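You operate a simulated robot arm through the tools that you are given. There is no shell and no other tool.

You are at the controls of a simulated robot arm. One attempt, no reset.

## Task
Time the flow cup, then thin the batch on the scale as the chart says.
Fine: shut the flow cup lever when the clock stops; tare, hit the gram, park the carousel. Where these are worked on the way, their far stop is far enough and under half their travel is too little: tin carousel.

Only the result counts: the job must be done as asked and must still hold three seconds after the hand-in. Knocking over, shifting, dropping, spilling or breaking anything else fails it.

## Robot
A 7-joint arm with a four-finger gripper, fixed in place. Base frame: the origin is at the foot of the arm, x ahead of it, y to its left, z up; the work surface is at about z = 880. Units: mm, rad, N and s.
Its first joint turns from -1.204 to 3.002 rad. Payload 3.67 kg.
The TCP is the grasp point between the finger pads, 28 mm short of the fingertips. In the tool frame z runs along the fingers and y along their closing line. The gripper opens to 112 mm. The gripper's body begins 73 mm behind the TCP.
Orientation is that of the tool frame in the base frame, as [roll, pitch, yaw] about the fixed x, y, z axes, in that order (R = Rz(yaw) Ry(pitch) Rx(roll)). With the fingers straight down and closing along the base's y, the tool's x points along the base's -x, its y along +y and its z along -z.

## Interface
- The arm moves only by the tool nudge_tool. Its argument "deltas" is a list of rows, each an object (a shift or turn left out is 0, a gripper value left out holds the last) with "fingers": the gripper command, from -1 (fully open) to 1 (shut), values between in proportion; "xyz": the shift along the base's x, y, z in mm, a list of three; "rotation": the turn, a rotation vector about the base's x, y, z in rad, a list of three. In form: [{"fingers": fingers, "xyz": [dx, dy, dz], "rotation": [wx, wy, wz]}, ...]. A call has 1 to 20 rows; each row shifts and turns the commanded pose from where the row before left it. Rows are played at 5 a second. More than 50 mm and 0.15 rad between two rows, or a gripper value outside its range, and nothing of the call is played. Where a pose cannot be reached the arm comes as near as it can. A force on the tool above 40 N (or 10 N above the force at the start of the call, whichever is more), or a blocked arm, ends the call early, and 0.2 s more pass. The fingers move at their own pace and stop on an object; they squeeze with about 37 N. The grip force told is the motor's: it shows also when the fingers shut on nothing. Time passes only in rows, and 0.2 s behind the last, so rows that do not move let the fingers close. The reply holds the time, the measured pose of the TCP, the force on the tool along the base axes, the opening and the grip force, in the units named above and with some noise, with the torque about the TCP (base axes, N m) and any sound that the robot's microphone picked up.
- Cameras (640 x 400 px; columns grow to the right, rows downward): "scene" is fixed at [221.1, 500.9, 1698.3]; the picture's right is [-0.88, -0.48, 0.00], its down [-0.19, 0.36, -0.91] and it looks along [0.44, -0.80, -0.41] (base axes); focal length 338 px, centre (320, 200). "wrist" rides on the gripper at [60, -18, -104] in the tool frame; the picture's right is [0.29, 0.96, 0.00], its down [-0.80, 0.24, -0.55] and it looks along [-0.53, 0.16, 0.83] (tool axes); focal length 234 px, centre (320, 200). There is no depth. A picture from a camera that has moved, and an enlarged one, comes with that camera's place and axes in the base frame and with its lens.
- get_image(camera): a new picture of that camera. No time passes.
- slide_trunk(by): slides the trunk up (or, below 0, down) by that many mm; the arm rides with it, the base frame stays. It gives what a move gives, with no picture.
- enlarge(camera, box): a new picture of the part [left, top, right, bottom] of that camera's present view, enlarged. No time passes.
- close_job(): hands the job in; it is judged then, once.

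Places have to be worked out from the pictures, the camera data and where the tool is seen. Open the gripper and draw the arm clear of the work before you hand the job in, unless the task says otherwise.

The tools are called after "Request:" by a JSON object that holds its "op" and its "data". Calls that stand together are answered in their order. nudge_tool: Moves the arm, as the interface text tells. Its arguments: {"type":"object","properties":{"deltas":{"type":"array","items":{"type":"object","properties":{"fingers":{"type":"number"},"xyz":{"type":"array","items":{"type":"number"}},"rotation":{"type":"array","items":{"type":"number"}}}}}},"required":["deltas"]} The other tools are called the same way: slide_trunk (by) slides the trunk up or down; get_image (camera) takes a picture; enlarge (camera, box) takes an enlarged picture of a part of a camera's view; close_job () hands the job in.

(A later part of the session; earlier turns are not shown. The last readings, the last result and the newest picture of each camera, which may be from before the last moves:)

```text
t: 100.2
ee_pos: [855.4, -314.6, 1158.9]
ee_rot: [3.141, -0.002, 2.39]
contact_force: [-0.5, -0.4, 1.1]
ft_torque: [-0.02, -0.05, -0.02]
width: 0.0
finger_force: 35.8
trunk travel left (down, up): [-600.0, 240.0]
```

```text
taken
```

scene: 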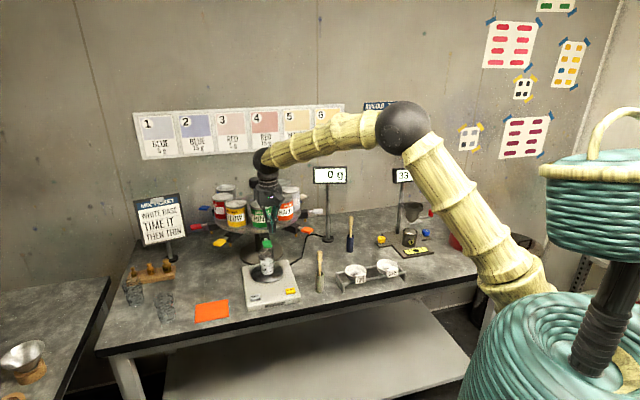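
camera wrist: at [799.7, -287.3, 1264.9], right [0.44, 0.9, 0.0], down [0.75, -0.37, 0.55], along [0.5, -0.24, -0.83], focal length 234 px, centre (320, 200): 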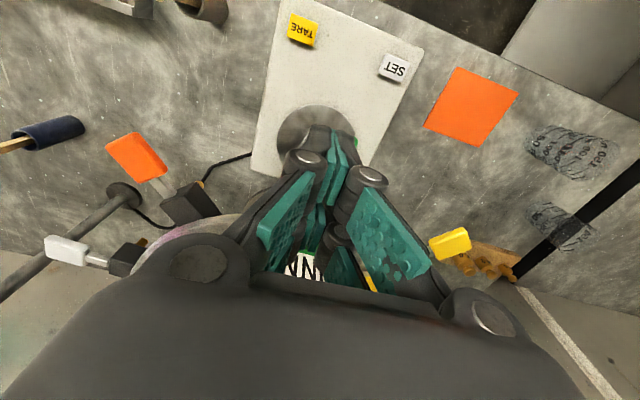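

The display is readable in this pose. I move the closed fingertips over the outer half of the green paddle, stopping about 15 mm above it.

Request:
{"op": "nudge_tool", "data": {"deltas": [{"fingers": 1, "xyz": [10, 6, -15]}, {"xyz": [9, 7, -15]}, {"xyz": [0, 0, -5]}, {}]}}

Request:
{"op": "enlarge", "data": {"camera": "scene", "box": [230, 195, 300, 285]}}

Request:
{"op": "enlarge", "data": {"camera": "wrist", "box": [240, 90, 440, 230]}}

Request:
{"op": "enlarge", "data": {"camera": "scene", "box": [300, 155, 360, 195]}}

```text
t: 101.2
ee_pos: [875.3, -302.9, 1123.9]
ee_rot: [-3.141, -0.003, 2.391]
contact_force: [-0.1, 0.4, -0.1]
ft_torque: [0.02, -0.01, 0.01]
width: 0.1
finger_force: 35.5
trunk travel left (down, up): [-600.0, 240.0]
```

```text
4.44 times, centred on (265, 240) of scene
camera zoom: at [221.1, 500.9, 1698.3], right [-0.88, -0.48, 0.0], down [-0.19, 0.36, -0.91], along [0.44, -0.8, -0.41], focal length 1502 px, centre (564, 22)
```

zoom: 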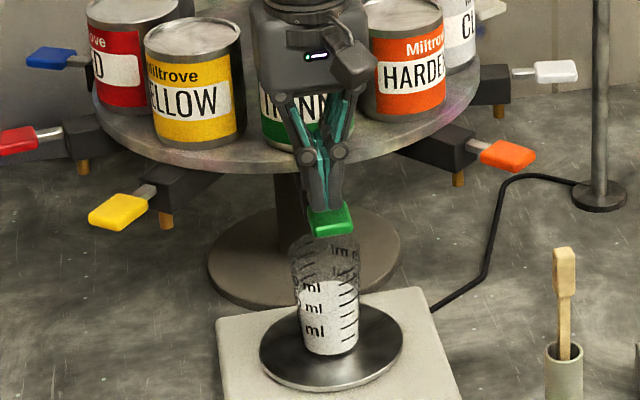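

```text
2.86 times, centred on (340, 160) of wrist
camera zoom: at [819.8, -275.6, 1229.1], right [0.44, 0.9, 0.0], down [0.75, -0.37, 0.55], along [0.5, -0.24, -0.83], focal length 669 px, centre (263, 314)
```

zoom: 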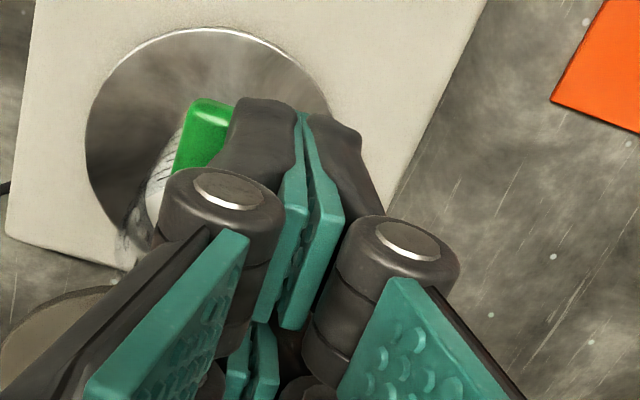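

```text
10.00 times, centred on (330, 175) of scene
camera zoom: at [221.1, 500.9, 1698.3], right [-0.88, -0.48, 0.0], down [-0.19, 0.36, -0.91], along [0.44, -0.8, -0.41], focal length 3381 px, centre (220, 450)
```

zoom: 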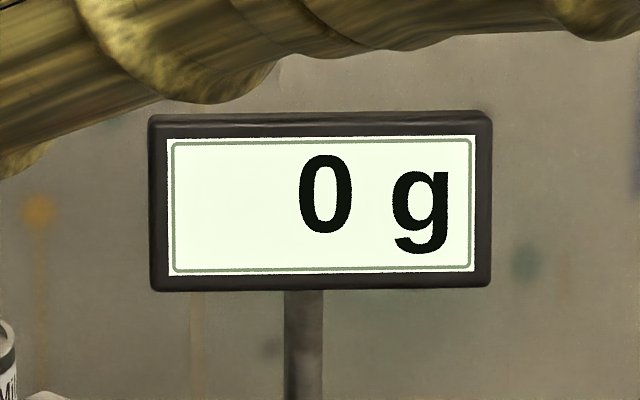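

The tips are over the paddle and the display is in full view. I go down in small steps to find contact.

Request:
{"op": "nudge_tool", "data": {"deltas": [{"fingers": 1, "xyz": [-2, 0, -5]}, {"xyz": [0, 0, -4]}, {}]}}

Request:
{"op": "nudge_tool", "data": {"deltas": [{"fingers": 1, "xyz": [0, 0, -3]}, {}]}}

Request:
{"op": "enlarge", "data": {"camera": "scene", "box": [230, 155, 370, 285]}}

```text
t: 102.0
ee_pos: [874.2, -302.0, 1114.6]
ee_rot: [-3.141, -0.001, 2.392]
contact_force: [1.1, 0.1, -0.7]
ft_torque: [0.0, -0.04, 0.01]
width: 0.0
finger_force: 35.4
trunk travel left (down, up): [-600.0, 240.0]
```

```text
t: 102.6
ee_pos: [874.3, -302.6, 1110.6]
ee_rot: [-3.141, -0.002, 2.391]
contact_force: [-0.2, -0.1, 0.1]
ft_torque: [0.0, 0.0, -0.01]
width: 0.0
finger_force: 35.0
trunk travel left (down, up): [-600.0, 240.0]
```

```text
3.08 times, centred on (300, 220) of scene
camera zoom: at [221.1, 500.9, 1698.3], right [-0.88, -0.48, 0.0], down [-0.19, 0.36, -0.91], along [0.44, -0.8, -0.41], focal length 1040 px, centre (382, 138)
```

zoom: 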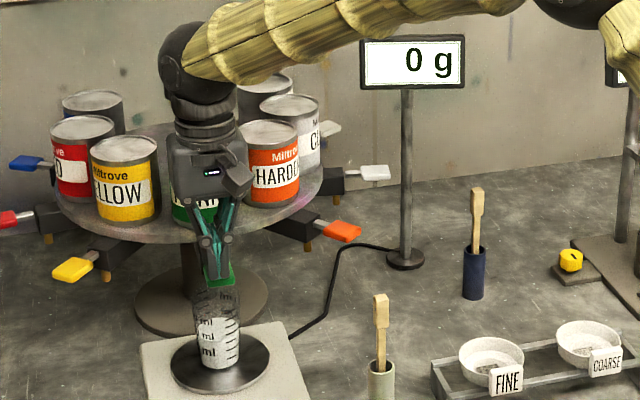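

No contact yet. I continue 3 mm at a time.

Request:
{"op": "nudge_tool", "data": {"deltas": [{"fingers": 1, "xyz": [0, 0, -3]}, {}]}}

Request:
{"op": "nudge_tool", "data": {"deltas": [{"fingers": 1, "xyz": [0, 0, -2]}, {}]}}

Request:
{"op": "enlarge", "data": {"camera": "scene", "box": [230, 155, 370, 285]}}

```text
t: 103.2
ee_pos: [874.8, -303.7, 1108.7]
ee_rot: [-3.14, -0.002, 2.393]
contact_force: [0.0, 0.3, 0.0]
ft_torque: [0.01, 0.02, 0.01]
width: 0.1
finger_force: 35.8
trunk travel left (down, up): [-600.0, 240.0]
```

```text
t: 103.8
ee_pos: [874.5, -302.8, 1107.2]
ee_rot: [-3.141, -0.001, 2.389]
contact_force: [1.0, 0.2, 0.4]
ft_torque: [-0.04, -0.01, 0.02]
width: 0.0
finger_force: 35.7
trunk travel left (down, up): [-600.0, 240.0]
```

```text
3.08 times, centred on (300, 220) of scene
camera zoom: at [221.1, 500.9, 1698.3], right [-0.88, -0.48, 0.0], down [-0.19, 0.36, -0.91], along [0.44, -0.8, -0.41], focal length 1040 px, centre (382, 138)
```

zoom: 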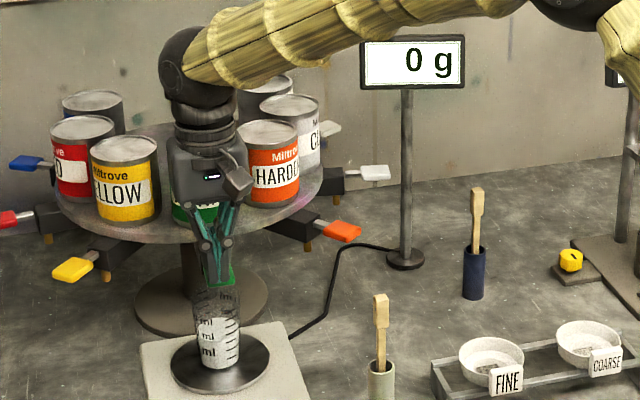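

Still no clear contact force. I keep stepping down 2 mm at a time, checking display and force.

Request:
{"op": "nudge_tool", "data": {"deltas": [{"fingers": 1, "xyz": [0, 0, -2]}, {}]}}

Request:
{"op": "enlarge", "data": {"camera": "scene", "box": [230, 195, 300, 285]}}

Request:
{"op": "nudge_tool", "data": {"deltas": [{"fingers": 1, "xyz": [0, 0, -2]}, {}]}}

Request:
{"op": "enlarge", "data": {"camera": "scene", "box": [230, 155, 370, 285]}}

```text
t: 104.4
ee_pos: [873.6, -302.3, 1104.3]
ee_rot: [-3.141, -0.002, 2.392]
contact_force: [0.4, -0.4, 0.7]
ft_torque: [0.01, 0.03, -0.04]
width: 0.1
finger_force: 35.8
trunk travel left (down, up): [-600.0, 240.0]
```

```text
4.44 times, centred on (265, 240) of scene
camera zoom: at [221.1, 500.9, 1698.3], right [-0.88, -0.48, 0.0], down [-0.19, 0.36, -0.91], along [0.44, -0.8, -0.41], focal length 1502 px, centre (564, 22)
```

zoom: 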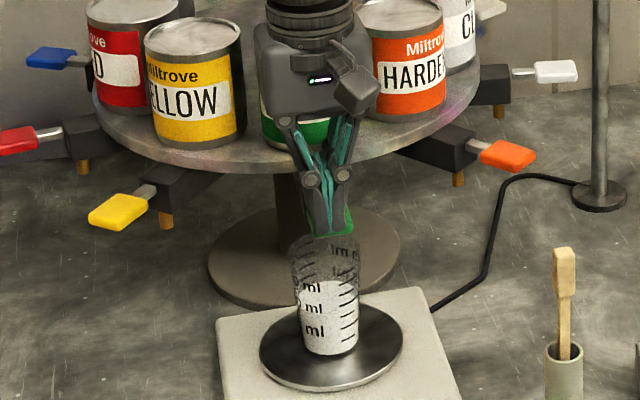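

```text
t: 105.0
ee_pos: [872.7, -303.0, 1102.1]
ee_rot: [3.141, -0.001, 2.39]
contact_force: [-0.4, -0.4, 2.7]
ft_torque: [-0.03, -0.04, 0.03]
width: 6.1
finger_force: 35.7
trunk travel left (down, up): [-600.0, 240.0]
```

```text
3.08 times, centred on (300, 220) of scene
camera zoom: at [221.1, 500.9, 1698.3], right [-0.88, -0.48, 0.0], down [-0.19, 0.36, -0.91], along [0.44, -0.8, -0.41], focal length 1040 px, centre (382, 138)
```

zoom: 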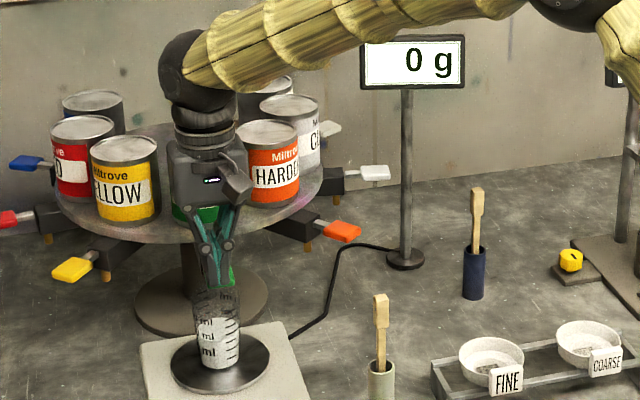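

Contact now (2.7 N, fingers spread 6 mm as on TARE). I press on gently, checking the display each time.

Request:
{"op": "nudge_tool", "data": {"deltas": [{"fingers": 1, "xyz": [0, 0, -2]}]}}

Request:
{"op": "enlarge", "data": {"camera": "scene", "box": [230, 155, 370, 285]}}

```text
t: 105.4
ee_pos: [874.8, -301.6, 1099.3]
ee_rot: [-3.141, 0.0, 2.391]
contact_force: [-0.4, 0.3, 3.6]
ft_torque: [-0.03, -0.06, 0.0]
width: 6.0
finger_force: 36.0
trunk travel left (down, up): [-600.0, 240.0]
```

```text
3.08 times, centred on (300, 220) of scene
camera zoom: at [221.1, 500.9, 1698.3], right [-0.88, -0.48, 0.0], down [-0.19, 0.36, -0.91], along [0.44, -0.8, -0.41], focal length 1040 px, centre (382, 138)
```

zoom: 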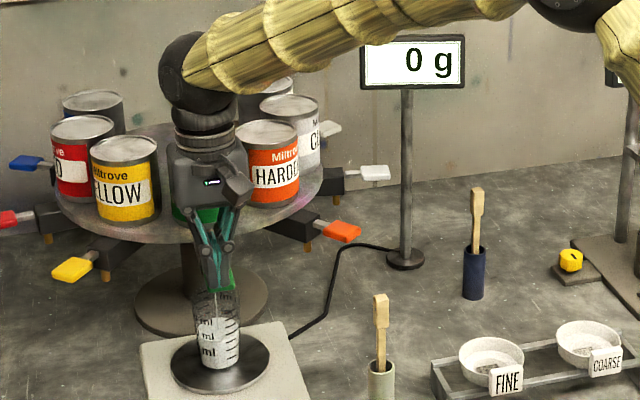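

Force 3.6 N, still 0 g. I press another 1.5 mm.

Request:
{"op": "nudge_tool", "data": {"deltas": [{"fingers": 1, "xyz": [0, 0, -1.5]}]}}

Request:
{"op": "enlarge", "data": {"camera": "scene", "box": [230, 155, 370, 285]}}

```text
t: 105.8
ee_pos: [874.1, -302.6, 1098.8]
ee_rot: [-3.141, -0.002, 2.391]
contact_force: [-1.0, 2.4, 4.3]
ft_torque: [-0.04, -0.05, -0.05]
width: 6.3
finger_force: 35.9
trunk travel left (down, up): [-600.0, 240.0]
```

```text
3.08 times, centred on (300, 220) of scene
camera zoom: at [221.1, 500.9, 1698.3], right [-0.88, -0.48, 0.0], down [-0.19, 0.36, -0.91], along [0.44, -0.8, -0.41], focal length 1040 px, centre (382, 138)
```

zoom: 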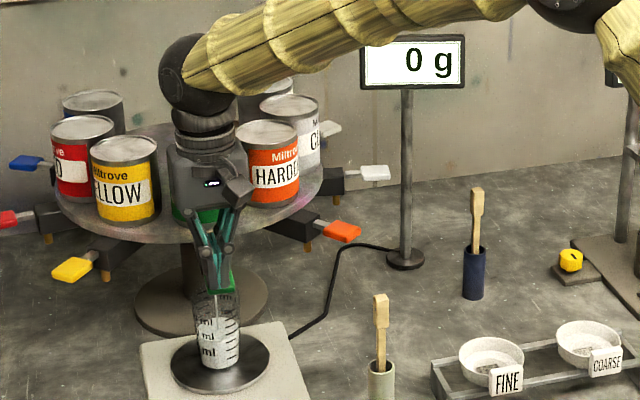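

Still 0 g; I zoom at the spout to see whether anything flows.

Request:
{"op": "enlarge", "data": {"camera": "scene", "box": [250, 225, 285, 280]}}

Request:
{"op": "nudge_tool", "data": {"deltas": [{"fingers": 1, "xyz": [0, 0, -1]}]}}

Request:
{"op": "enlarge", "data": {"camera": "scene", "box": [230, 155, 370, 285]}}

```text
7.27 times, centred on (268, 252) of scene
camera zoom: at [221.1, 500.9, 1698.3], right [-0.88, -0.48, 0.0], down [-0.19, 0.36, -0.91], along [0.44, -0.8, -0.41], focal length 2459 px, centre (702, -182)
```

zoom: 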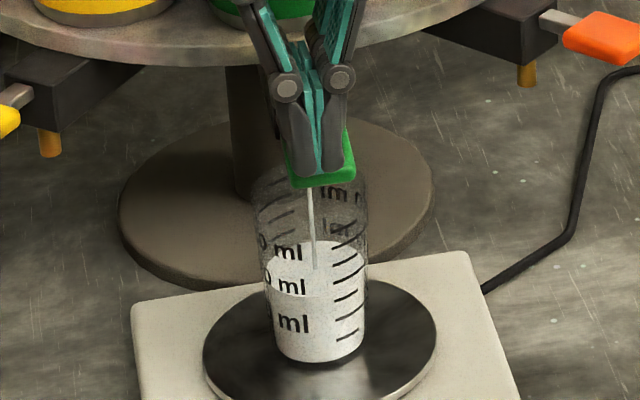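

```text
t: 106.2
ee_pos: [873.7, -302.3, 1098.0]
ee_rot: [3.141, 0.0, 2.391]
contact_force: [-2.2, 3.2, 5.6]
ft_torque: [-0.07, -0.01, -0.01]
width: 6.1
finger_force: 35.5
trunk travel left (down, up): [-600.0, 240.0]
```

```text
3.08 times, centred on (300, 220) of scene
camera zoom: at [221.1, 500.9, 1698.3], right [-0.88, -0.48, 0.0], down [-0.19, 0.36, -0.91], along [0.44, -0.8, -0.41], focal length 1040 px, centre (382, 138)
```

zoom: 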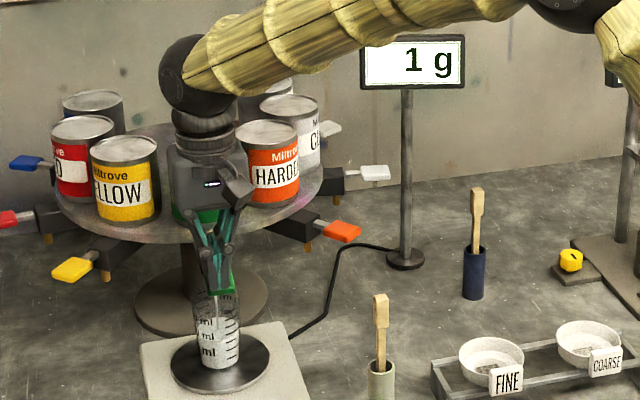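

Thinner is running into the beaker: 1 g. I hold here and watch the rate.

Request:
{"op": "nudge_tool", "data": {"deltas": [{"fingers": 1}]}}

Request:
{"op": "enlarge", "data": {"camera": "scene", "box": [230, 155, 370, 285]}}

```text
t: 106.6
ee_pos: [874.0, -303.8, 1097.7]
ee_rot: [-3.141, -0.001, 2.39]
contact_force: [-1.9, 2.5, 4.9]
ft_torque: [-0.01, 0.0, 0.0]
width: 5.9
finger_force: 35.7
trunk travel left (down, up): [-600.0, 240.0]
```

```text
3.08 times, centred on (300, 220) of scene
camera zoom: at [221.1, 500.9, 1698.3], right [-0.88, -0.48, 0.0], down [-0.19, 0.36, -0.91], along [0.44, -0.8, -0.41], focal length 1040 px, centre (382, 138)
```

zoom: 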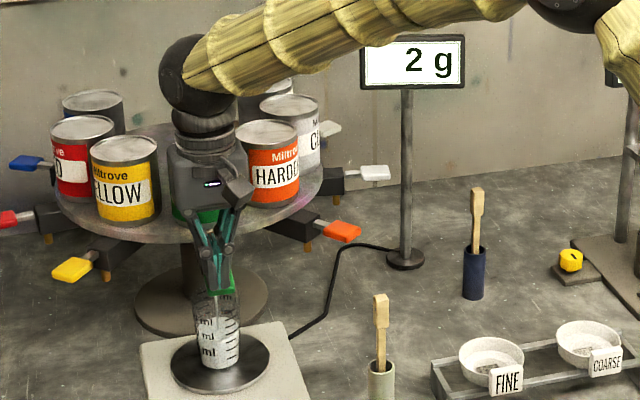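

2 g at roughly 2.5 g/s. I hold a bit longer and check again.

Request:
{"op": "nudge_tool", "data": {"deltas": [{"fingers": 1}, {}, {}, {}]}}

Request:
{"op": "enlarge", "data": {"camera": "scene", "box": [230, 155, 370, 285]}}

```text
t: 107.6
ee_pos: [873.6, -301.5, 1099.2]
ee_rot: [-3.14, -0.002, 2.391]
contact_force: [-1.4, 1.7, 4.8]
ft_torque: [-0.04, -0.04, 0.02]
width: 5.9
finger_force: 35.6
trunk travel left (down, up): [-600.0, 240.0]
```

```text
3.08 times, centred on (300, 220) of scene
camera zoom: at [221.1, 500.9, 1698.3], right [-0.88, -0.48, 0.0], down [-0.19, 0.36, -0.91], along [0.44, -0.8, -0.41], focal length 1040 px, centre (382, 138)
```

zoom: 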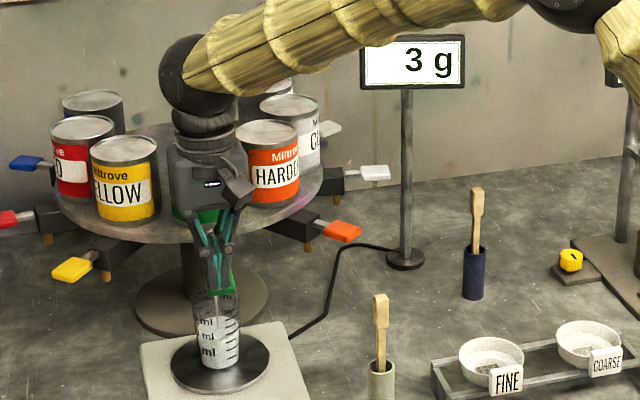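

The rate is a gentle 1 to 1.5 g/s. I keep holding and checking.

Request:
{"op": "nudge_tool", "data": {"deltas": [{"fingers": 1}, {}, {}, {}, {}, {}, {}, {}, {}]}}

Request:
{"op": "enlarge", "data": {"camera": "scene", "box": [230, 155, 370, 285]}}

```text
t: 109.6
ee_pos: [874.7, -301.8, 1097.9]
ee_rot: [-3.141, -0.002, 2.39]
contact_force: [-1.2, 0.8, 4.4]
ft_torque: [-0.09, -0.05, -0.02]
width: 5.8
finger_force: 35.5
trunk travel left (down, up): [-600.0, 240.0]
```

```text
3.08 times, centred on (300, 220) of scene
camera zoom: at [221.1, 500.9, 1698.3], right [-0.88, -0.48, 0.0], down [-0.19, 0.36, -0.91], along [0.44, -0.8, -0.41], focal length 1040 px, centre (382, 138)
```

zoom: 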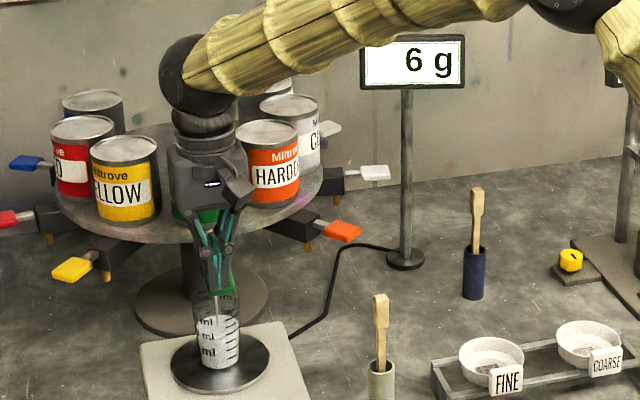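

6 g, about 1.5 g/s. I hold three more seconds.

Request:
{"op": "nudge_tool", "data": {"deltas": [{"fingers": 1}, {}, {}, {}, {}, {}, {}, {}, {}, {}, {}, {}, {}, {}]}}

Request:
{"op": "enlarge", "data": {"camera": "scene", "box": [230, 155, 370, 285]}}

```text
t: 112.6
ee_pos: [874.4, -302.7, 1098.0]
ee_rot: [-3.141, -0.002, 2.392]
contact_force: [-0.3, -0.1, 5.4]
ft_torque: [-0.06, -0.08, -0.02]
width: 6.0
finger_force: 35.8
trunk travel left (down, up): [-600.0, 240.0]
```

```text
3.08 times, centred on (300, 220) of scene
camera zoom: at [221.1, 500.9, 1698.3], right [-0.88, -0.48, 0.0], down [-0.19, 0.36, -0.91], along [0.44, -0.8, -0.41], focal length 1040 px, centre (382, 138)
```

zoom: 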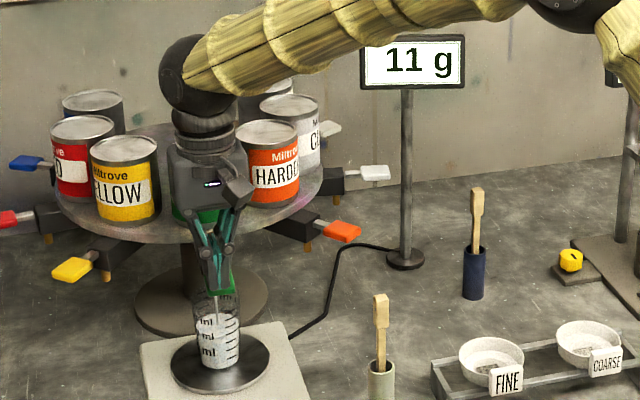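

11 g at 1.6 g/s. I hold until about 15 g and will then release to see how it settles.

Request:
{"op": "nudge_tool", "data": {"deltas": [{"fingers": 1}, {}, {}, {}, {}, {}, {}, {}, {}, {}]}}

Request:
{"op": "enlarge", "data": {"camera": "scene", "box": [230, 155, 370, 285]}}

```text
t: 114.8
ee_pos: [873.3, -303.6, 1096.5]
ee_rot: [3.14, -0.002, 2.392]
contact_force: [-0.8, 0.5, 5.3]
ft_torque: [-0.07, -0.07, -0.02]
width: 6.1
finger_force: 35.6
trunk travel left (down, up): [-600.0, 240.0]
```

```text
3.08 times, centred on (300, 220) of scene
camera zoom: at [221.1, 500.9, 1698.3], right [-0.88, -0.48, 0.0], down [-0.19, 0.36, -0.91], along [0.44, -0.8, -0.41], focal length 1040 px, centre (382, 138)
```

zoom: 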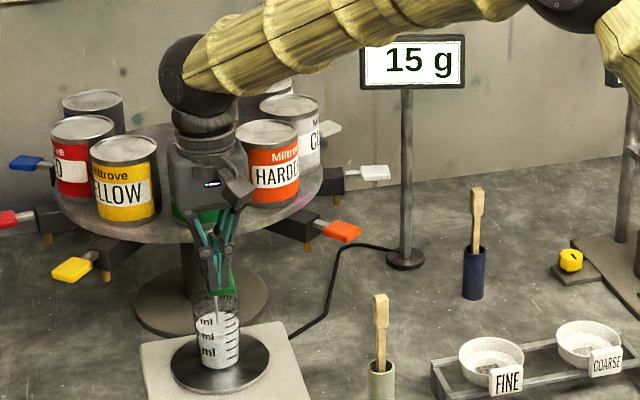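

15 g. I lift off now and watch what the display settles at.

Request:
{"op": "nudge_tool", "data": {"deltas": [{"fingers": 1, "xyz": [0, 0, 9]}, {}]}}

Request:
{"op": "enlarge", "data": {"camera": "scene", "box": [230, 155, 370, 285]}}

Request:
{"op": "nudge_tool", "data": {"deltas": [{"fingers": 1}, {}, {}, {}, {}]}}

Request:
{"op": "enlarge", "data": {"camera": "scene", "box": [230, 155, 370, 285]}}

Request:
{"op": "enlarge", "data": {"camera": "scene", "box": [250, 225, 285, 280]}}

```text
t: 115.4
ee_pos: [874.2, -303.2, 1104.8]
ee_rot: [3.141, -0.002, 2.392]
contact_force: [-0.1, 0.0, 0.3]
ft_torque: [-0.02, 0.03, 0.02]
width: 0.2
finger_force: 36.1
trunk travel left (down, up): [-600.0, 240.0]
```

```text
3.08 times, centred on (300, 220) of scene
camera zoom: at [221.1, 500.9, 1698.3], right [-0.88, -0.48, 0.0], down [-0.19, 0.36, -0.91], along [0.44, -0.8, -0.41], focal length 1040 px, centre (382, 138)
```

zoom: 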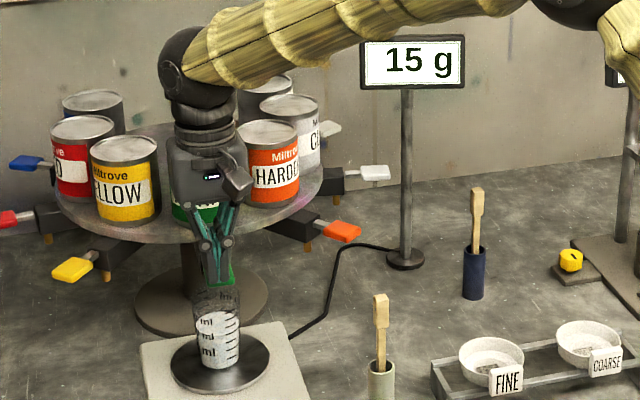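

```text
t: 116.6
ee_pos: [873.6, -303.2, 1105.1]
ee_rot: [-3.141, -0.002, 2.39]
contact_force: [-1.0, 0.0, -0.8]
ft_torque: [0.01, 0.0, 0.02]
width: 0.0
finger_force: 35.4
trunk travel left (down, up): [-600.0, 240.0]
```

```text
3.08 times, centred on (300, 220) of scene
camera zoom: at [221.1, 500.9, 1698.3], right [-0.88, -0.48, 0.0], down [-0.19, 0.36, -0.91], along [0.44, -0.8, -0.41], focal length 1040 px, centre (382, 138)
```

zoom: 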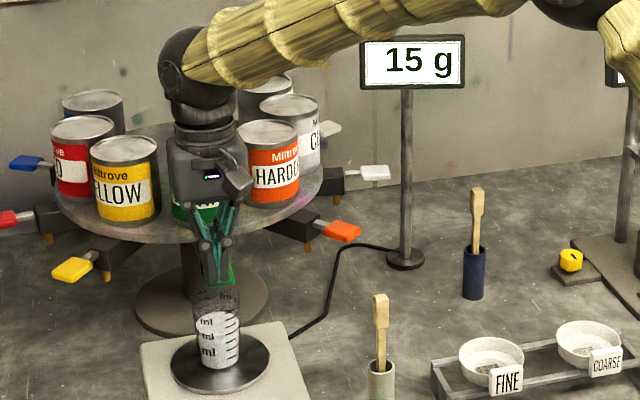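

```text
7.27 times, centred on (268, 252) of scene
camera zoom: at [221.1, 500.9, 1698.3], right [-0.88, -0.48, 0.0], down [-0.19, 0.36, -0.91], along [0.44, -0.8, -0.41], focal length 2459 px, centre (702, -182)
```

zoom: 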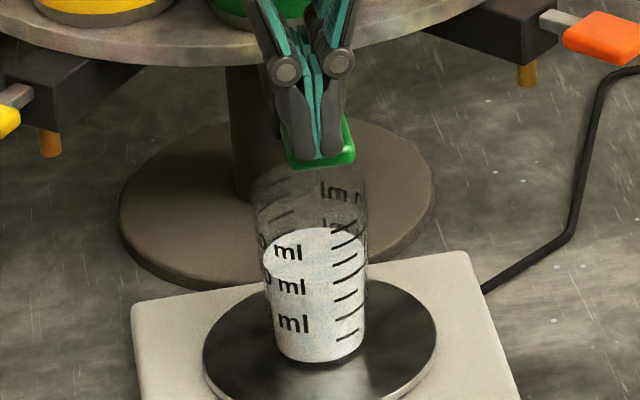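

It stopped cleanly at 15 g. I press again to the same depth for most of the remaining 5 g.

Request:
{"op": "nudge_tool", "data": {"deltas": [{"fingers": 1, "xyz": [0, 0, -5]}, {"xyz": [0, 0, -4]}, {}, {}]}}

Request:
{"op": "enlarge", "data": {"camera": "scene", "box": [230, 155, 370, 285]}}

```text
t: 117.6
ee_pos: [874.1, -303.1, 1098.1]
ee_rot: [-3.142, -0.003, 2.392]
contact_force: [-1.8, 2.2, 4.1]
ft_torque: [-0.05, -0.02, 0.05]
width: 6.1
finger_force: 36.1
trunk travel left (down, up): [-600.0, 240.0]
```

```text
3.08 times, centred on (300, 220) of scene
camera zoom: at [221.1, 500.9, 1698.3], right [-0.88, -0.48, 0.0], down [-0.19, 0.36, -0.91], along [0.44, -0.8, -0.41], focal length 1040 px, centre (382, 138)
```

zoom: 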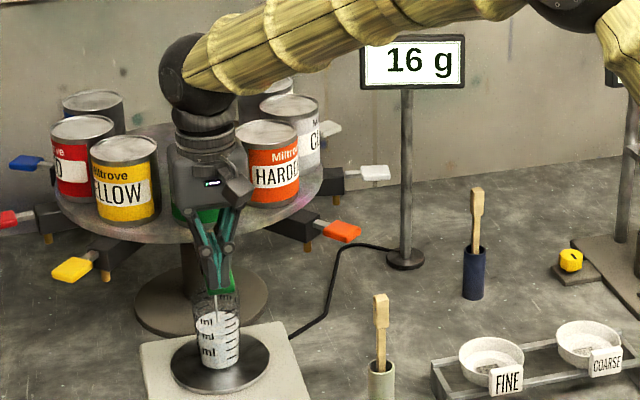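

16 g. I hold in short steps.

Request:
{"op": "nudge_tool", "data": {"deltas": [{"fingers": 1}, {}, {}]}}

Request:
{"op": "enlarge", "data": {"camera": "scene", "box": [300, 155, 360, 195]}}

```text
t: 118.4
ee_pos: [873.7, -303.5, 1099.7]
ee_rot: [-3.141, -0.002, 2.39]
contact_force: [-1.8, 2.1, 4.5]
ft_torque: [-0.05, -0.04, 0.02]
width: 6.0
finger_force: 35.9
trunk travel left (down, up): [-600.0, 240.0]
```

```text
10.00 times, centred on (330, 175) of scene
camera zoom: at [221.1, 500.9, 1698.3], right [-0.88, -0.48, 0.0], down [-0.19, 0.36, -0.91], along [0.44, -0.8, -0.41], focal length 3381 px, centre (220, 450)
```

zoom: 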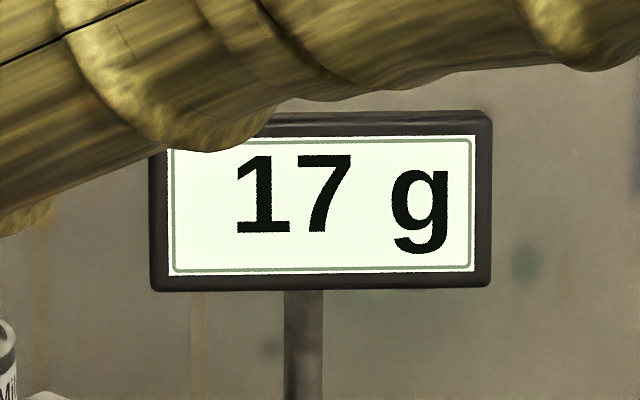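

17 g. I hold 0.6 s more.

Request:
{"op": "nudge_tool", "data": {"deltas": [{"fingers": 1}, {}]}}

Request:
{"op": "enlarge", "data": {"camera": "scene", "box": [300, 155, 360, 195]}}

```text
t: 119.0
ee_pos: [875.7, -303.4, 1097.5]
ee_rot: [3.14, -0.002, 2.392]
contact_force: [-1.7, 1.2, 4.7]
ft_torque: [-0.04, -0.02, -0.01]
width: 6.0
finger_force: 35.9
trunk travel left (down, up): [-600.0, 240.0]
```

```text
10.00 times, centred on (330, 175) of scene
camera zoom: at [221.1, 500.9, 1698.3], right [-0.88, -0.48, 0.0], down [-0.19, 0.36, -0.91], along [0.44, -0.8, -0.41], focal length 3381 px, centre (220, 450)
```

zoom: 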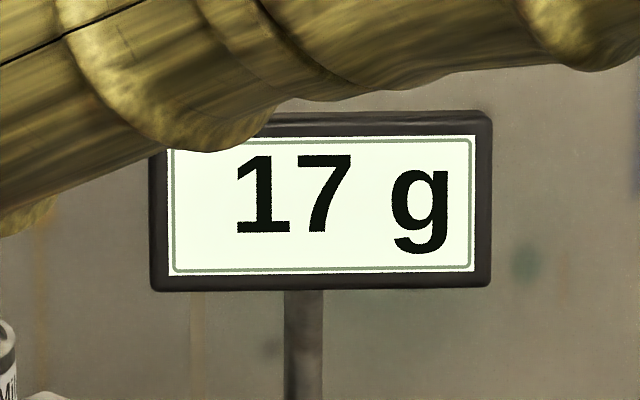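

Still 17 g; I hold one more short step.

Request:
{"op": "nudge_tool", "data": {"deltas": [{"fingers": 1}]}}

Request:
{"op": "enlarge", "data": {"camera": "scene", "box": [300, 155, 360, 195]}}

```text
t: 119.4
ee_pos: [874.5, -302.9, 1099.0]
ee_rot: [3.141, -0.002, 2.392]
contact_force: [-1.9, 1.6, 4.9]
ft_torque: [-0.06, -0.05, -0.04]
width: 5.9
finger_force: 35.6
trunk travel left (down, up): [-600.0, 240.0]
```

```text
10.00 times, centred on (330, 175) of scene
camera zoom: at [221.1, 500.9, 1698.3], right [-0.88, -0.48, 0.0], down [-0.19, 0.36, -0.91], along [0.44, -0.8, -0.41], focal length 3381 px, centre (220, 450)
```

zoom: 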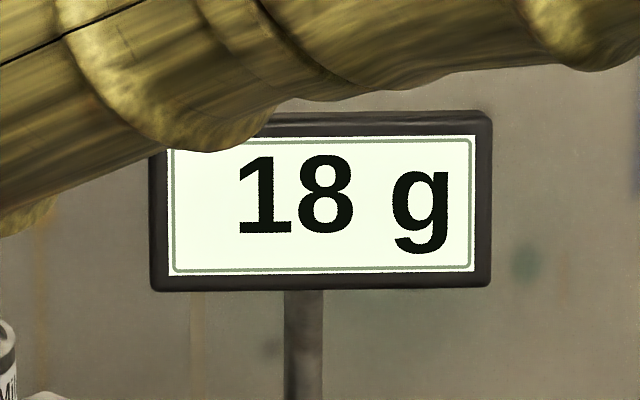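

18 g. Another half second, then check.

Request:
{"op": "nudge_tool", "data": {"deltas": [{"fingers": 1}, {}]}}

Request:
{"op": "enlarge", "data": {"camera": "scene", "box": [300, 155, 360, 195]}}

```text
t: 120.0
ee_pos: [874.7, -302.0, 1097.9]
ee_rot: [-3.141, -0.002, 2.391]
contact_force: [-1.2, 0.3, 4.4]
ft_torque: [-0.07, 0.01, -0.04]
width: 6.0
finger_force: 35.9
trunk travel left (down, up): [-600.0, 240.0]
```

```text
10.00 times, centred on (330, 175) of scene
camera zoom: at [221.1, 500.9, 1698.3], right [-0.88, -0.48, 0.0], down [-0.19, 0.36, -0.91], along [0.44, -0.8, -0.41], focal length 3381 px, centre (220, 450)
```

zoom: 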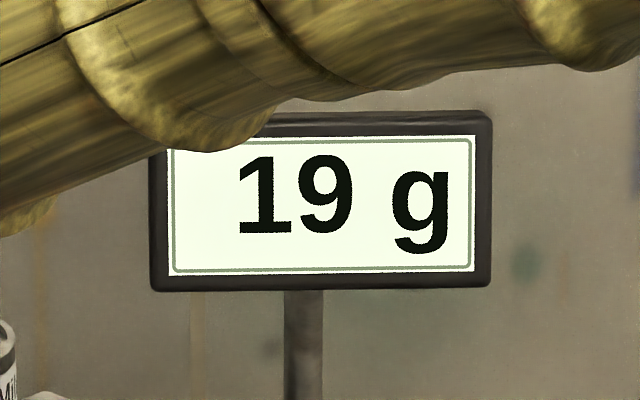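

19 g. I hold a single step more.

Request:
{"op": "nudge_tool", "data": {"deltas": [{"fingers": 1}]}}

Request:
{"op": "enlarge", "data": {"camera": "scene", "box": [300, 155, 360, 195]}}

```text
t: 120.4
ee_pos: [875.0, -303.3, 1098.8]
ee_rot: [3.14, -0.001, 2.392]
contact_force: [-0.3, 0.4, 5.2]
ft_torque: [-0.05, -0.05, -0.01]
width: 5.9
finger_force: 35.8
trunk travel left (down, up): [-600.0, 240.0]
```

```text
10.00 times, centred on (330, 175) of scene
camera zoom: at [221.1, 500.9, 1698.3], right [-0.88, -0.48, 0.0], down [-0.19, 0.36, -0.91], along [0.44, -0.8, -0.41], focal length 3381 px, centre (220, 450)
```

zoom: 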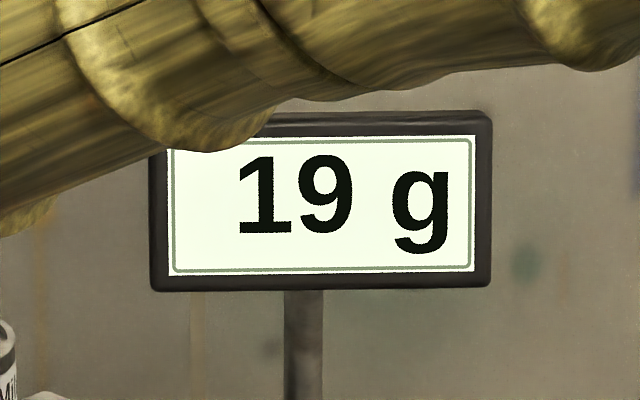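

19 g, close to the turn. I hold one more row and lift in the same call.

Request:
{"op": "nudge_tool", "data": {"deltas": [{"fingers": 1}, {"xyz": [0, 0, 9]}, {}, {}]}}

Request:
{"op": "enlarge", "data": {"camera": "scene", "box": [300, 155, 360, 195]}}

```text
t: 121.4
ee_pos: [875.5, -302.7, 1107.0]
ee_rot: [-3.141, -0.003, 2.391]
contact_force: [-0.5, 0.0, -0.3]
ft_torque: [0.02, -0.01, 0.01]
width: 0.1
finger_force: 35.5
trunk travel left (down, up): [-600.0, 240.0]
```

```text
10.00 times, centred on (330, 175) of scene
camera zoom: at [221.1, 500.9, 1698.3], right [-0.88, -0.48, 0.0], down [-0.19, 0.36, -0.91], along [0.44, -0.8, -0.41], focal length 3381 px, centre (220, 450)
```

zoom: 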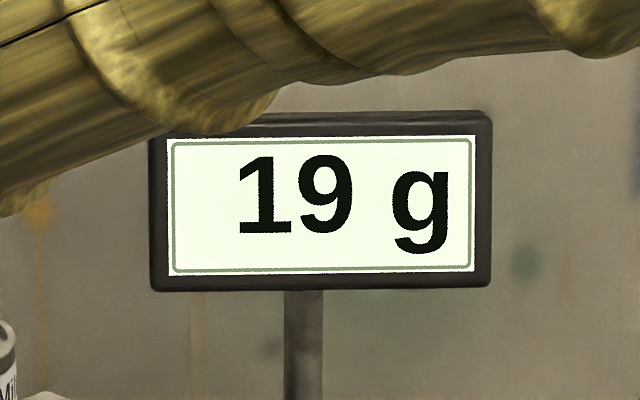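

It reads 19 g; I give it a second to settle.

Request:
{"op": "nudge_tool", "data": {"deltas": [{"fingers": 1}, {}, {}, {}]}}

Request:
{"op": "enlarge", "data": {"camera": "scene", "box": [300, 155, 360, 195]}}

Request:
{"op": "enlarge", "data": {"camera": "scene", "box": [250, 225, 285, 280]}}

```text
t: 122.4
ee_pos: [874.6, -303.1, 1106.4]
ee_rot: [3.141, -0.001, 2.391]
contact_force: [0.3, -0.1, -0.4]
ft_torque: [0.01, 0.04, -0.01]
width: 0.0
finger_force: 35.5
trunk travel left (down, up): [-600.0, 240.0]
```

```text
10.00 times, centred on (330, 175) of scene
camera zoom: at [221.1, 500.9, 1698.3], right [-0.88, -0.48, 0.0], down [-0.19, 0.36, -0.91], along [0.44, -0.8, -0.41], focal length 3381 px, centre (220, 450)
```

zoom: 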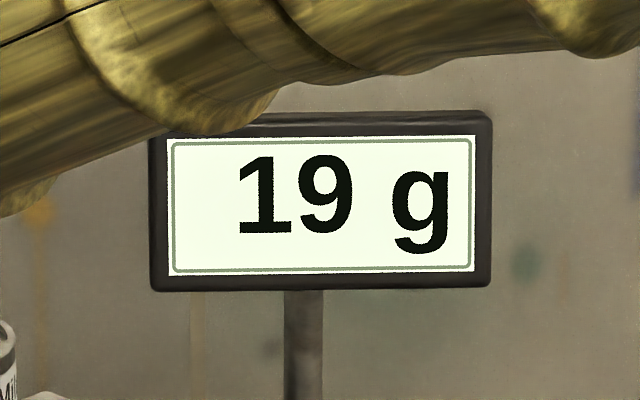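

```text
7.27 times, centred on (268, 252) of scene
camera zoom: at [221.1, 500.9, 1698.3], right [-0.88, -0.48, 0.0], down [-0.19, 0.36, -0.91], along [0.44, -0.8, -0.41], focal length 2459 px, centre (702, -182)
```

zoom: 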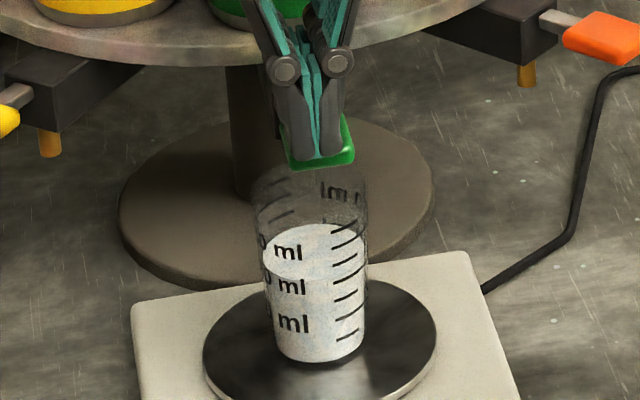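

Just under the turn to 20. I give one short pulse: press and lift right away.

Request:
{"op": "nudge_tool", "data": {"deltas": [{"fingers": 1, "xyz": [0, 0, -5]}, {"xyz": [0, 0, -4]}, {"xyz": [0, 0, 9]}, {}, {}]}}

Request:
{"op": "enlarge", "data": {"camera": "scene", "box": [300, 155, 360, 195]}}

```text
t: 123.6
ee_pos: [874.2, -302.9, 1104.4]
ee_rot: [-3.14, -0.003, 2.39]
contact_force: [0.5, -0.8, -1.1]
ft_torque: [-0.01, 0.03, 0.0]
width: 0.0
finger_force: 35.2
trunk travel left (down, up): [-600.0, 240.0]
```

```text
10.00 times, centred on (330, 175) of scene
camera zoom: at [221.1, 500.9, 1698.3], right [-0.88, -0.48, 0.0], down [-0.19, 0.36, -0.91], along [0.44, -0.8, -0.41], focal length 3381 px, centre (220, 450)
```

zoom: 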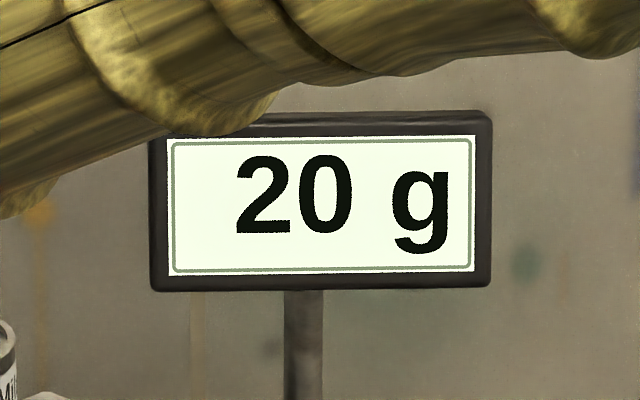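

The display reads 20 g. Now I park the carousel: I lift off, restore the tilted hand pose and go to the counter-clockwise side of HARDENER's block to turn everything back clockwise.

Request:
{"op": "nudge_tool", "data": {"deltas": [{"fingers": 1, "xyz": [0, 0, 30]}, {"xyz": [-10, -5, 25]}, {"xyz": [-25, -30, 0], "rotation": [0, 0, -0.14]}, {"xyz": [-20, -40, 0], "rotation": [0, 0, -0.14]}, {"xyz": [-8, -45, 0], "rotation": [-0.048, -0.126, 0]}, {"xyz": [5, -45, 0], "rotation": [-0.048, -0.126, 0]}, {"xyz": [12, -40, 0], "rotation": [-0.048, -0.126, 0]}, {"xyz": [13, -18, 0]}, {}]}}

Request:
{"op": "get_image", "data": {"camera": "wrist"}}

Request:
{"op": "enlarge", "data": {"camera": "scene", "box": [180, 155, 370, 290]}}

```text
t: 125.6
ee_pos: [840.7, -527.5, 1162.0]
ee_rot: [2.88, 0.314, 2.069]
contact_force: [-0.4, 0.7, 0.8]
ft_torque: [-0.02, -0.01, -0.01]
width: 0.2
finger_force: 36.3
trunk travel left (down, up): [-600.0, 240.0]
```

```text
taken
camera wrist: at [760.9, -472.5, 1236.1], right [0.65, 0.75, 0.15], down [0.35, -0.46, 0.81], along [0.68, -0.47, -0.56], focal length 234 px, centre (320, 200)
```

wrist: 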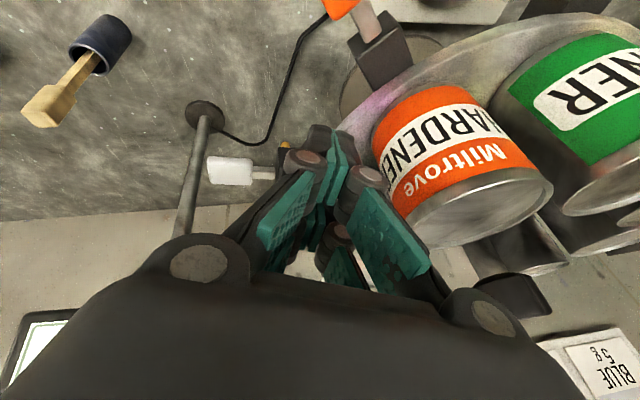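

```text
2.96 times, centred on (275, 222) of scene
camera zoom: at [221.1, 500.9, 1698.3], right [-0.88, -0.48, 0.0], down [-0.19, 0.36, -0.91], along [0.44, -0.8, -0.41], focal length 1002 px, centre (453, 133)
```

zoom: 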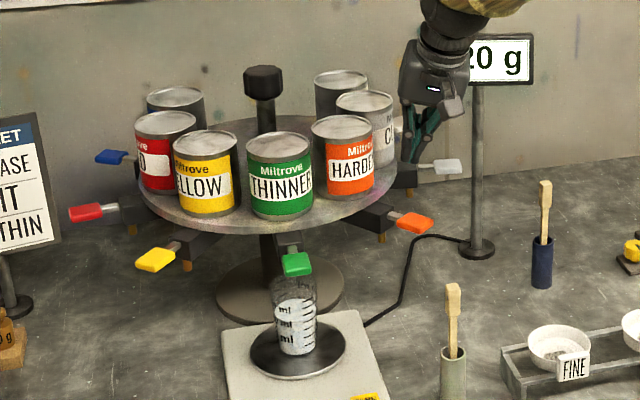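

The finger is at 191 deg, between HARDENER (174) and CLEAR (215). I descend and then push clockwise along the arc.

Request:
{"op": "nudge_tool", "data": {"deltas": [{"fingers": 1, "xyz": [0, 0, -25]}, {"xyz": [0, 0, -25]}, {"xyz": [0, 0, -25]}, {"xyz": [0, 0, -22]}, {"xyz": [-1.6, 10.6, 0]}, {"xyz": [-1, 10.7, 0]}, {"xyz": [-0.5, 10.7, 0]}, {"xyz": [0, 10.7, 0]}, {"xyz": [0.7, 10.7, 0]}, {}]}}

Request:
{"op": "enlarge", "data": {"camera": "scene", "box": [180, 155, 370, 290]}}

```text
t: 127.8
ee_pos: [839.3, -473.6, 1064.1]
ee_rot: [2.882, 0.312, 2.071]
contact_force: [0.5, -0.7, -0.6]
ft_torque: [-0.01, 0.01, 0.0]
width: 0.0
finger_force: 36.3
trunk travel left (down, up): [-600.0, 240.0]
```

```text
2.96 times, centred on (275, 222) of scene
camera zoom: at [221.1, 500.9, 1698.3], right [-0.88, -0.48, 0.0], down [-0.19, 0.36, -0.91], along [0.44, -0.8, -0.41], focal length 1002 px, centre (453, 133)
```

zoom: 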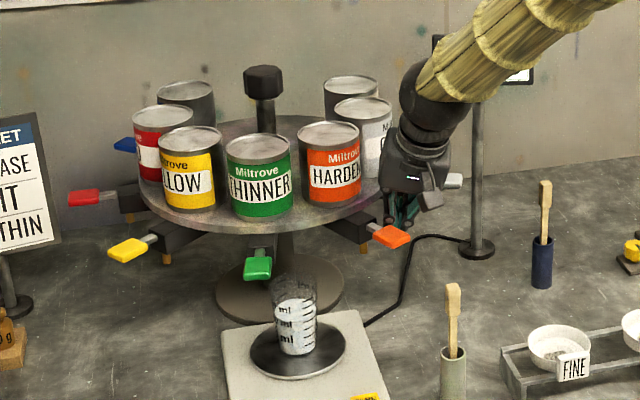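

The carousel turns back. I keep pushing clockwise along the arc.

Request:
{"op": "nudge_tool", "data": {"deltas": [{"fingers": 1, "xyz": [1, 10.7, 0]}, {"xyz": [1.6, 10.6, 0]}, {"xyz": [2.2, 10.5, 0]}, {"xyz": [2.6, 10.4, 0]}, {"xyz": [3.3, 10.2, 0]}, {"xyz": [3.7, 10.1, 0]}, {"xyz": [4.3, 9.8, 0]}, {"xyz": [4.8, 9.6, 0]}, {"xyz": [5.3, 9.4, 0]}, {"xyz": [5.7, 9, 0]}, {"xyz": [6.3, 8.8, 0]}, {"xyz": [6.7, 8.4, 0]}, {}]}}

Request:
{"op": "enlarge", "data": {"camera": "scene", "box": [180, 155, 370, 290]}}

```text
t: 130.6
ee_pos: [885.9, -355.6, 1063.4]
ee_rot: [2.884, 0.313, 2.069]
contact_force: [-1.6, 1.2, 0.2]
ft_torque: [0.03, 0.01, 0.01]
width: 0.1
finger_force: 35.6
trunk travel left (down, up): [-600.0, 240.0]
```

```text
2.96 times, centred on (275, 222) of scene
camera zoom: at [221.1, 500.9, 1698.3], right [-0.88, -0.48, 0.0], down [-0.19, 0.36, -0.91], along [0.44, -0.8, -0.41], focal length 1002 px, centre (453, 133)
```

zoom: 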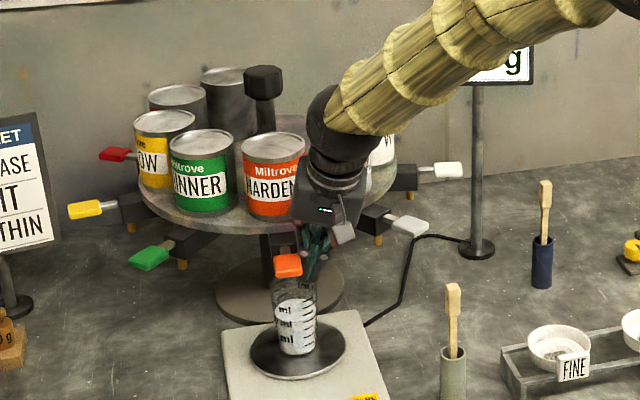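

On track. I continue the push round to about 98 degrees.

Request:
{"op": "nudge_tool", "data": {"deltas": [{"fingers": 1, "xyz": [7.1, 8, 0]}, {"xyz": [7.5, 7.7, 0]}, {"xyz": [7.9, 7.2, 0]}, {"xyz": [8.3, 6.8, 0]}, {"xyz": [8.6, 6.4, 0]}, {"xyz": [9, 6, 0]}, {"xyz": [9.2, 5.4, 0]}, {"xyz": [9.5, 5, 0]}, {"xyz": [9.8, 4.4, 0]}, {"xyz": [10, 3.9, 0]}, {"xyz": [10.2, 3.4, 0]}, {"xyz": [10.3, 2.9, 0]}, {"xyz": [10.5, 2.3, 0]}, {}]}}

Request:
{"op": "enlarge", "data": {"camera": "scene", "box": [180, 155, 370, 290]}}

Request:
{"op": "get_image", "data": {"camera": "wrist"}}

```text
t: 133.6
ee_pos: [1003.3, -287.4, 1064.5]
ee_rot: [2.882, 0.313, 2.07]
contact_force: [-1.5, 0.5, 0.7]
ft_torque: [-0.01, -0.01, 0.0]
width: 0.0
finger_force: 36.3
trunk travel left (down, up): [-600.0, 240.0]
```

```text
2.96 times, centred on (275, 222) of scene
camera zoom: at [221.1, 500.9, 1698.3], right [-0.88, -0.48, 0.0], down [-0.19, 0.36, -0.91], along [0.44, -0.8, -0.41], focal length 1002 px, centre (453, 133)
```

zoom: 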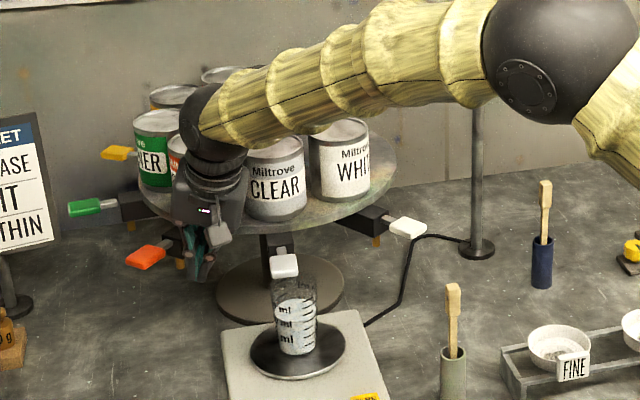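

```text
taken
camera wrist: at [924.0, -232.2, 1139.0], right [0.65, 0.75, 0.14], down [0.35, -0.46, 0.81], along [0.68, -0.47, -0.56], focal length 234 px, centre (320, 200)
```

wrist: 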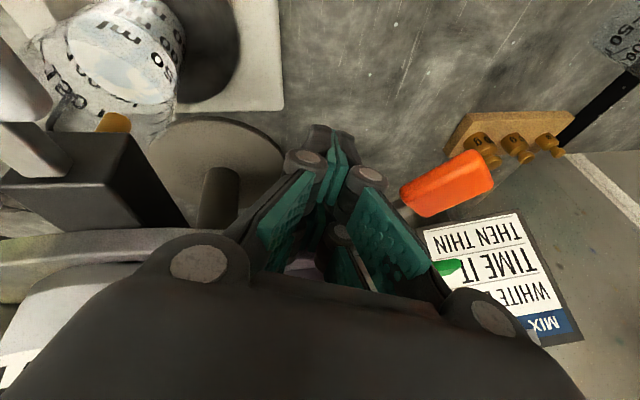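

WHITE has come round to about 171 deg. I lift out, swing back over the paddles and go to WHITE's counter-clockwise side for the next stroke.

Request:
{"op": "nudge_tool", "data": {"deltas": [{"fingers": 1, "xyz": [-4, 2, 45]}, {"xyz": [-4, 2, 48]}, {"xyz": [-38, 8, 0]}, {"xyz": [-38, 0, 0]}, {"xyz": [-38, -15, 0]}, {"xyz": [-35, -30, 0]}, {"xyz": [-25, -40, 0]}, {"xyz": [-10, -47, 0]}, {"xyz": [-2, -48, 0]}, {"xyz": [5, -45, 0]}, {"xyz": [26, -28, 0]}, {}]}}

Request:
{"op": "get_image", "data": {"camera": "wrist"}}

Request:
{"op": "enlarge", "data": {"camera": "scene", "box": [180, 155, 370, 290]}}

```text
t: 136.2
ee_pos: [839.6, -526.2, 1161.4]
ee_rot: [2.881, 0.314, 2.07]
contact_force: [0.3, 0.1, 1.1]
ft_torque: [-0.02, 0.0, 0.02]
width: 0.0
finger_force: 35.7
trunk travel left (down, up): [-600.0, 240.0]
```

```text
taken
camera wrist: at [758.9, -470.6, 1234.6], right [0.65, 0.75, 0.14], down [0.35, -0.46, 0.81], along [0.68, -0.47, -0.56], focal length 234 px, centre (320, 200)
```

wrist: 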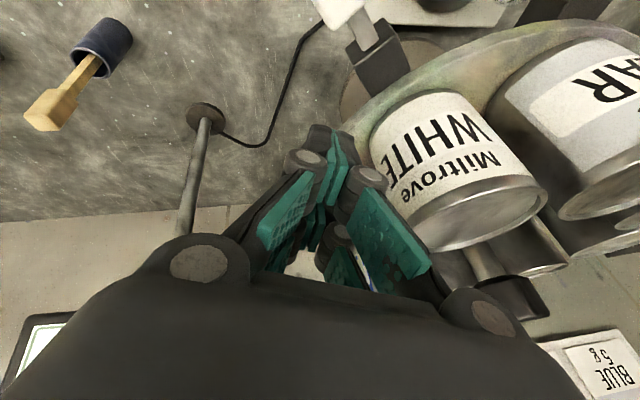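

```text
2.96 times, centred on (275, 222) of scene
camera zoom: at [221.1, 500.9, 1698.3], right [-0.88, -0.48, 0.0], down [-0.19, 0.36, -0.91], along [0.44, -0.8, -0.41], focal length 1002 px, centre (453, 133)
```

zoom: 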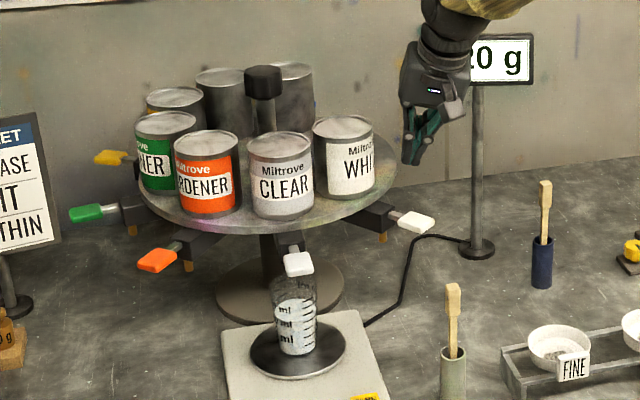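

WHITE sits where HARDENER was before. I repeat the stroke: descend and push clockwise.

Request:
{"op": "nudge_tool", "data": {"deltas": [{"fingers": 1, "xyz": [1, 0, -25]}, {"xyz": [0, -1, -25]}, {"xyz": [0, 0, -25]}, {"xyz": [0, 0, -22]}, {"xyz": [-1.6, 10.6, 0]}, {"xyz": [-1, 10.7, 0]}, {"xyz": [-0.5, 10.7, 0]}, {"xyz": [0, 10.7, 0]}, {"xyz": [0.7, 10.7, 0]}, {"xyz": [1, 10.7, 0]}, {"xyz": [1.6, 10.6, 0]}, {"xyz": [2.2, 10.5, 0]}, {"xyz": [2.6, 10.4, 0]}, {"xyz": [3.3, 10.2, 0]}, {"xyz": [3.7, 10.1, 0]}, {"xyz": [4.3, 9.8, 0]}, {}]}}

Request:
{"op": "enlarge", "data": {"camera": "scene", "box": [180, 155, 370, 290]}}

```text
t: 139.8
ee_pos: [856.0, -401.3, 1061.2]
ee_rot: [2.885, 0.309, 2.072]
contact_force: [-0.7, -0.2, 0.3]
ft_torque: [0.03, 0.01, 0.0]
width: 0.1
finger_force: 35.8
trunk travel left (down, up): [-600.0, 240.0]
```

```text
2.96 times, centred on (275, 222) of scene
camera zoom: at [221.1, 500.9, 1698.3], right [-0.88, -0.48, 0.0], down [-0.19, 0.36, -0.91], along [0.44, -0.8, -0.41], focal length 1002 px, centre (453, 133)
```

zoom: 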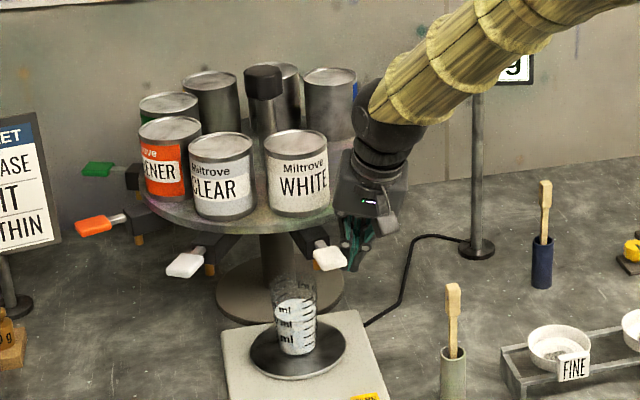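

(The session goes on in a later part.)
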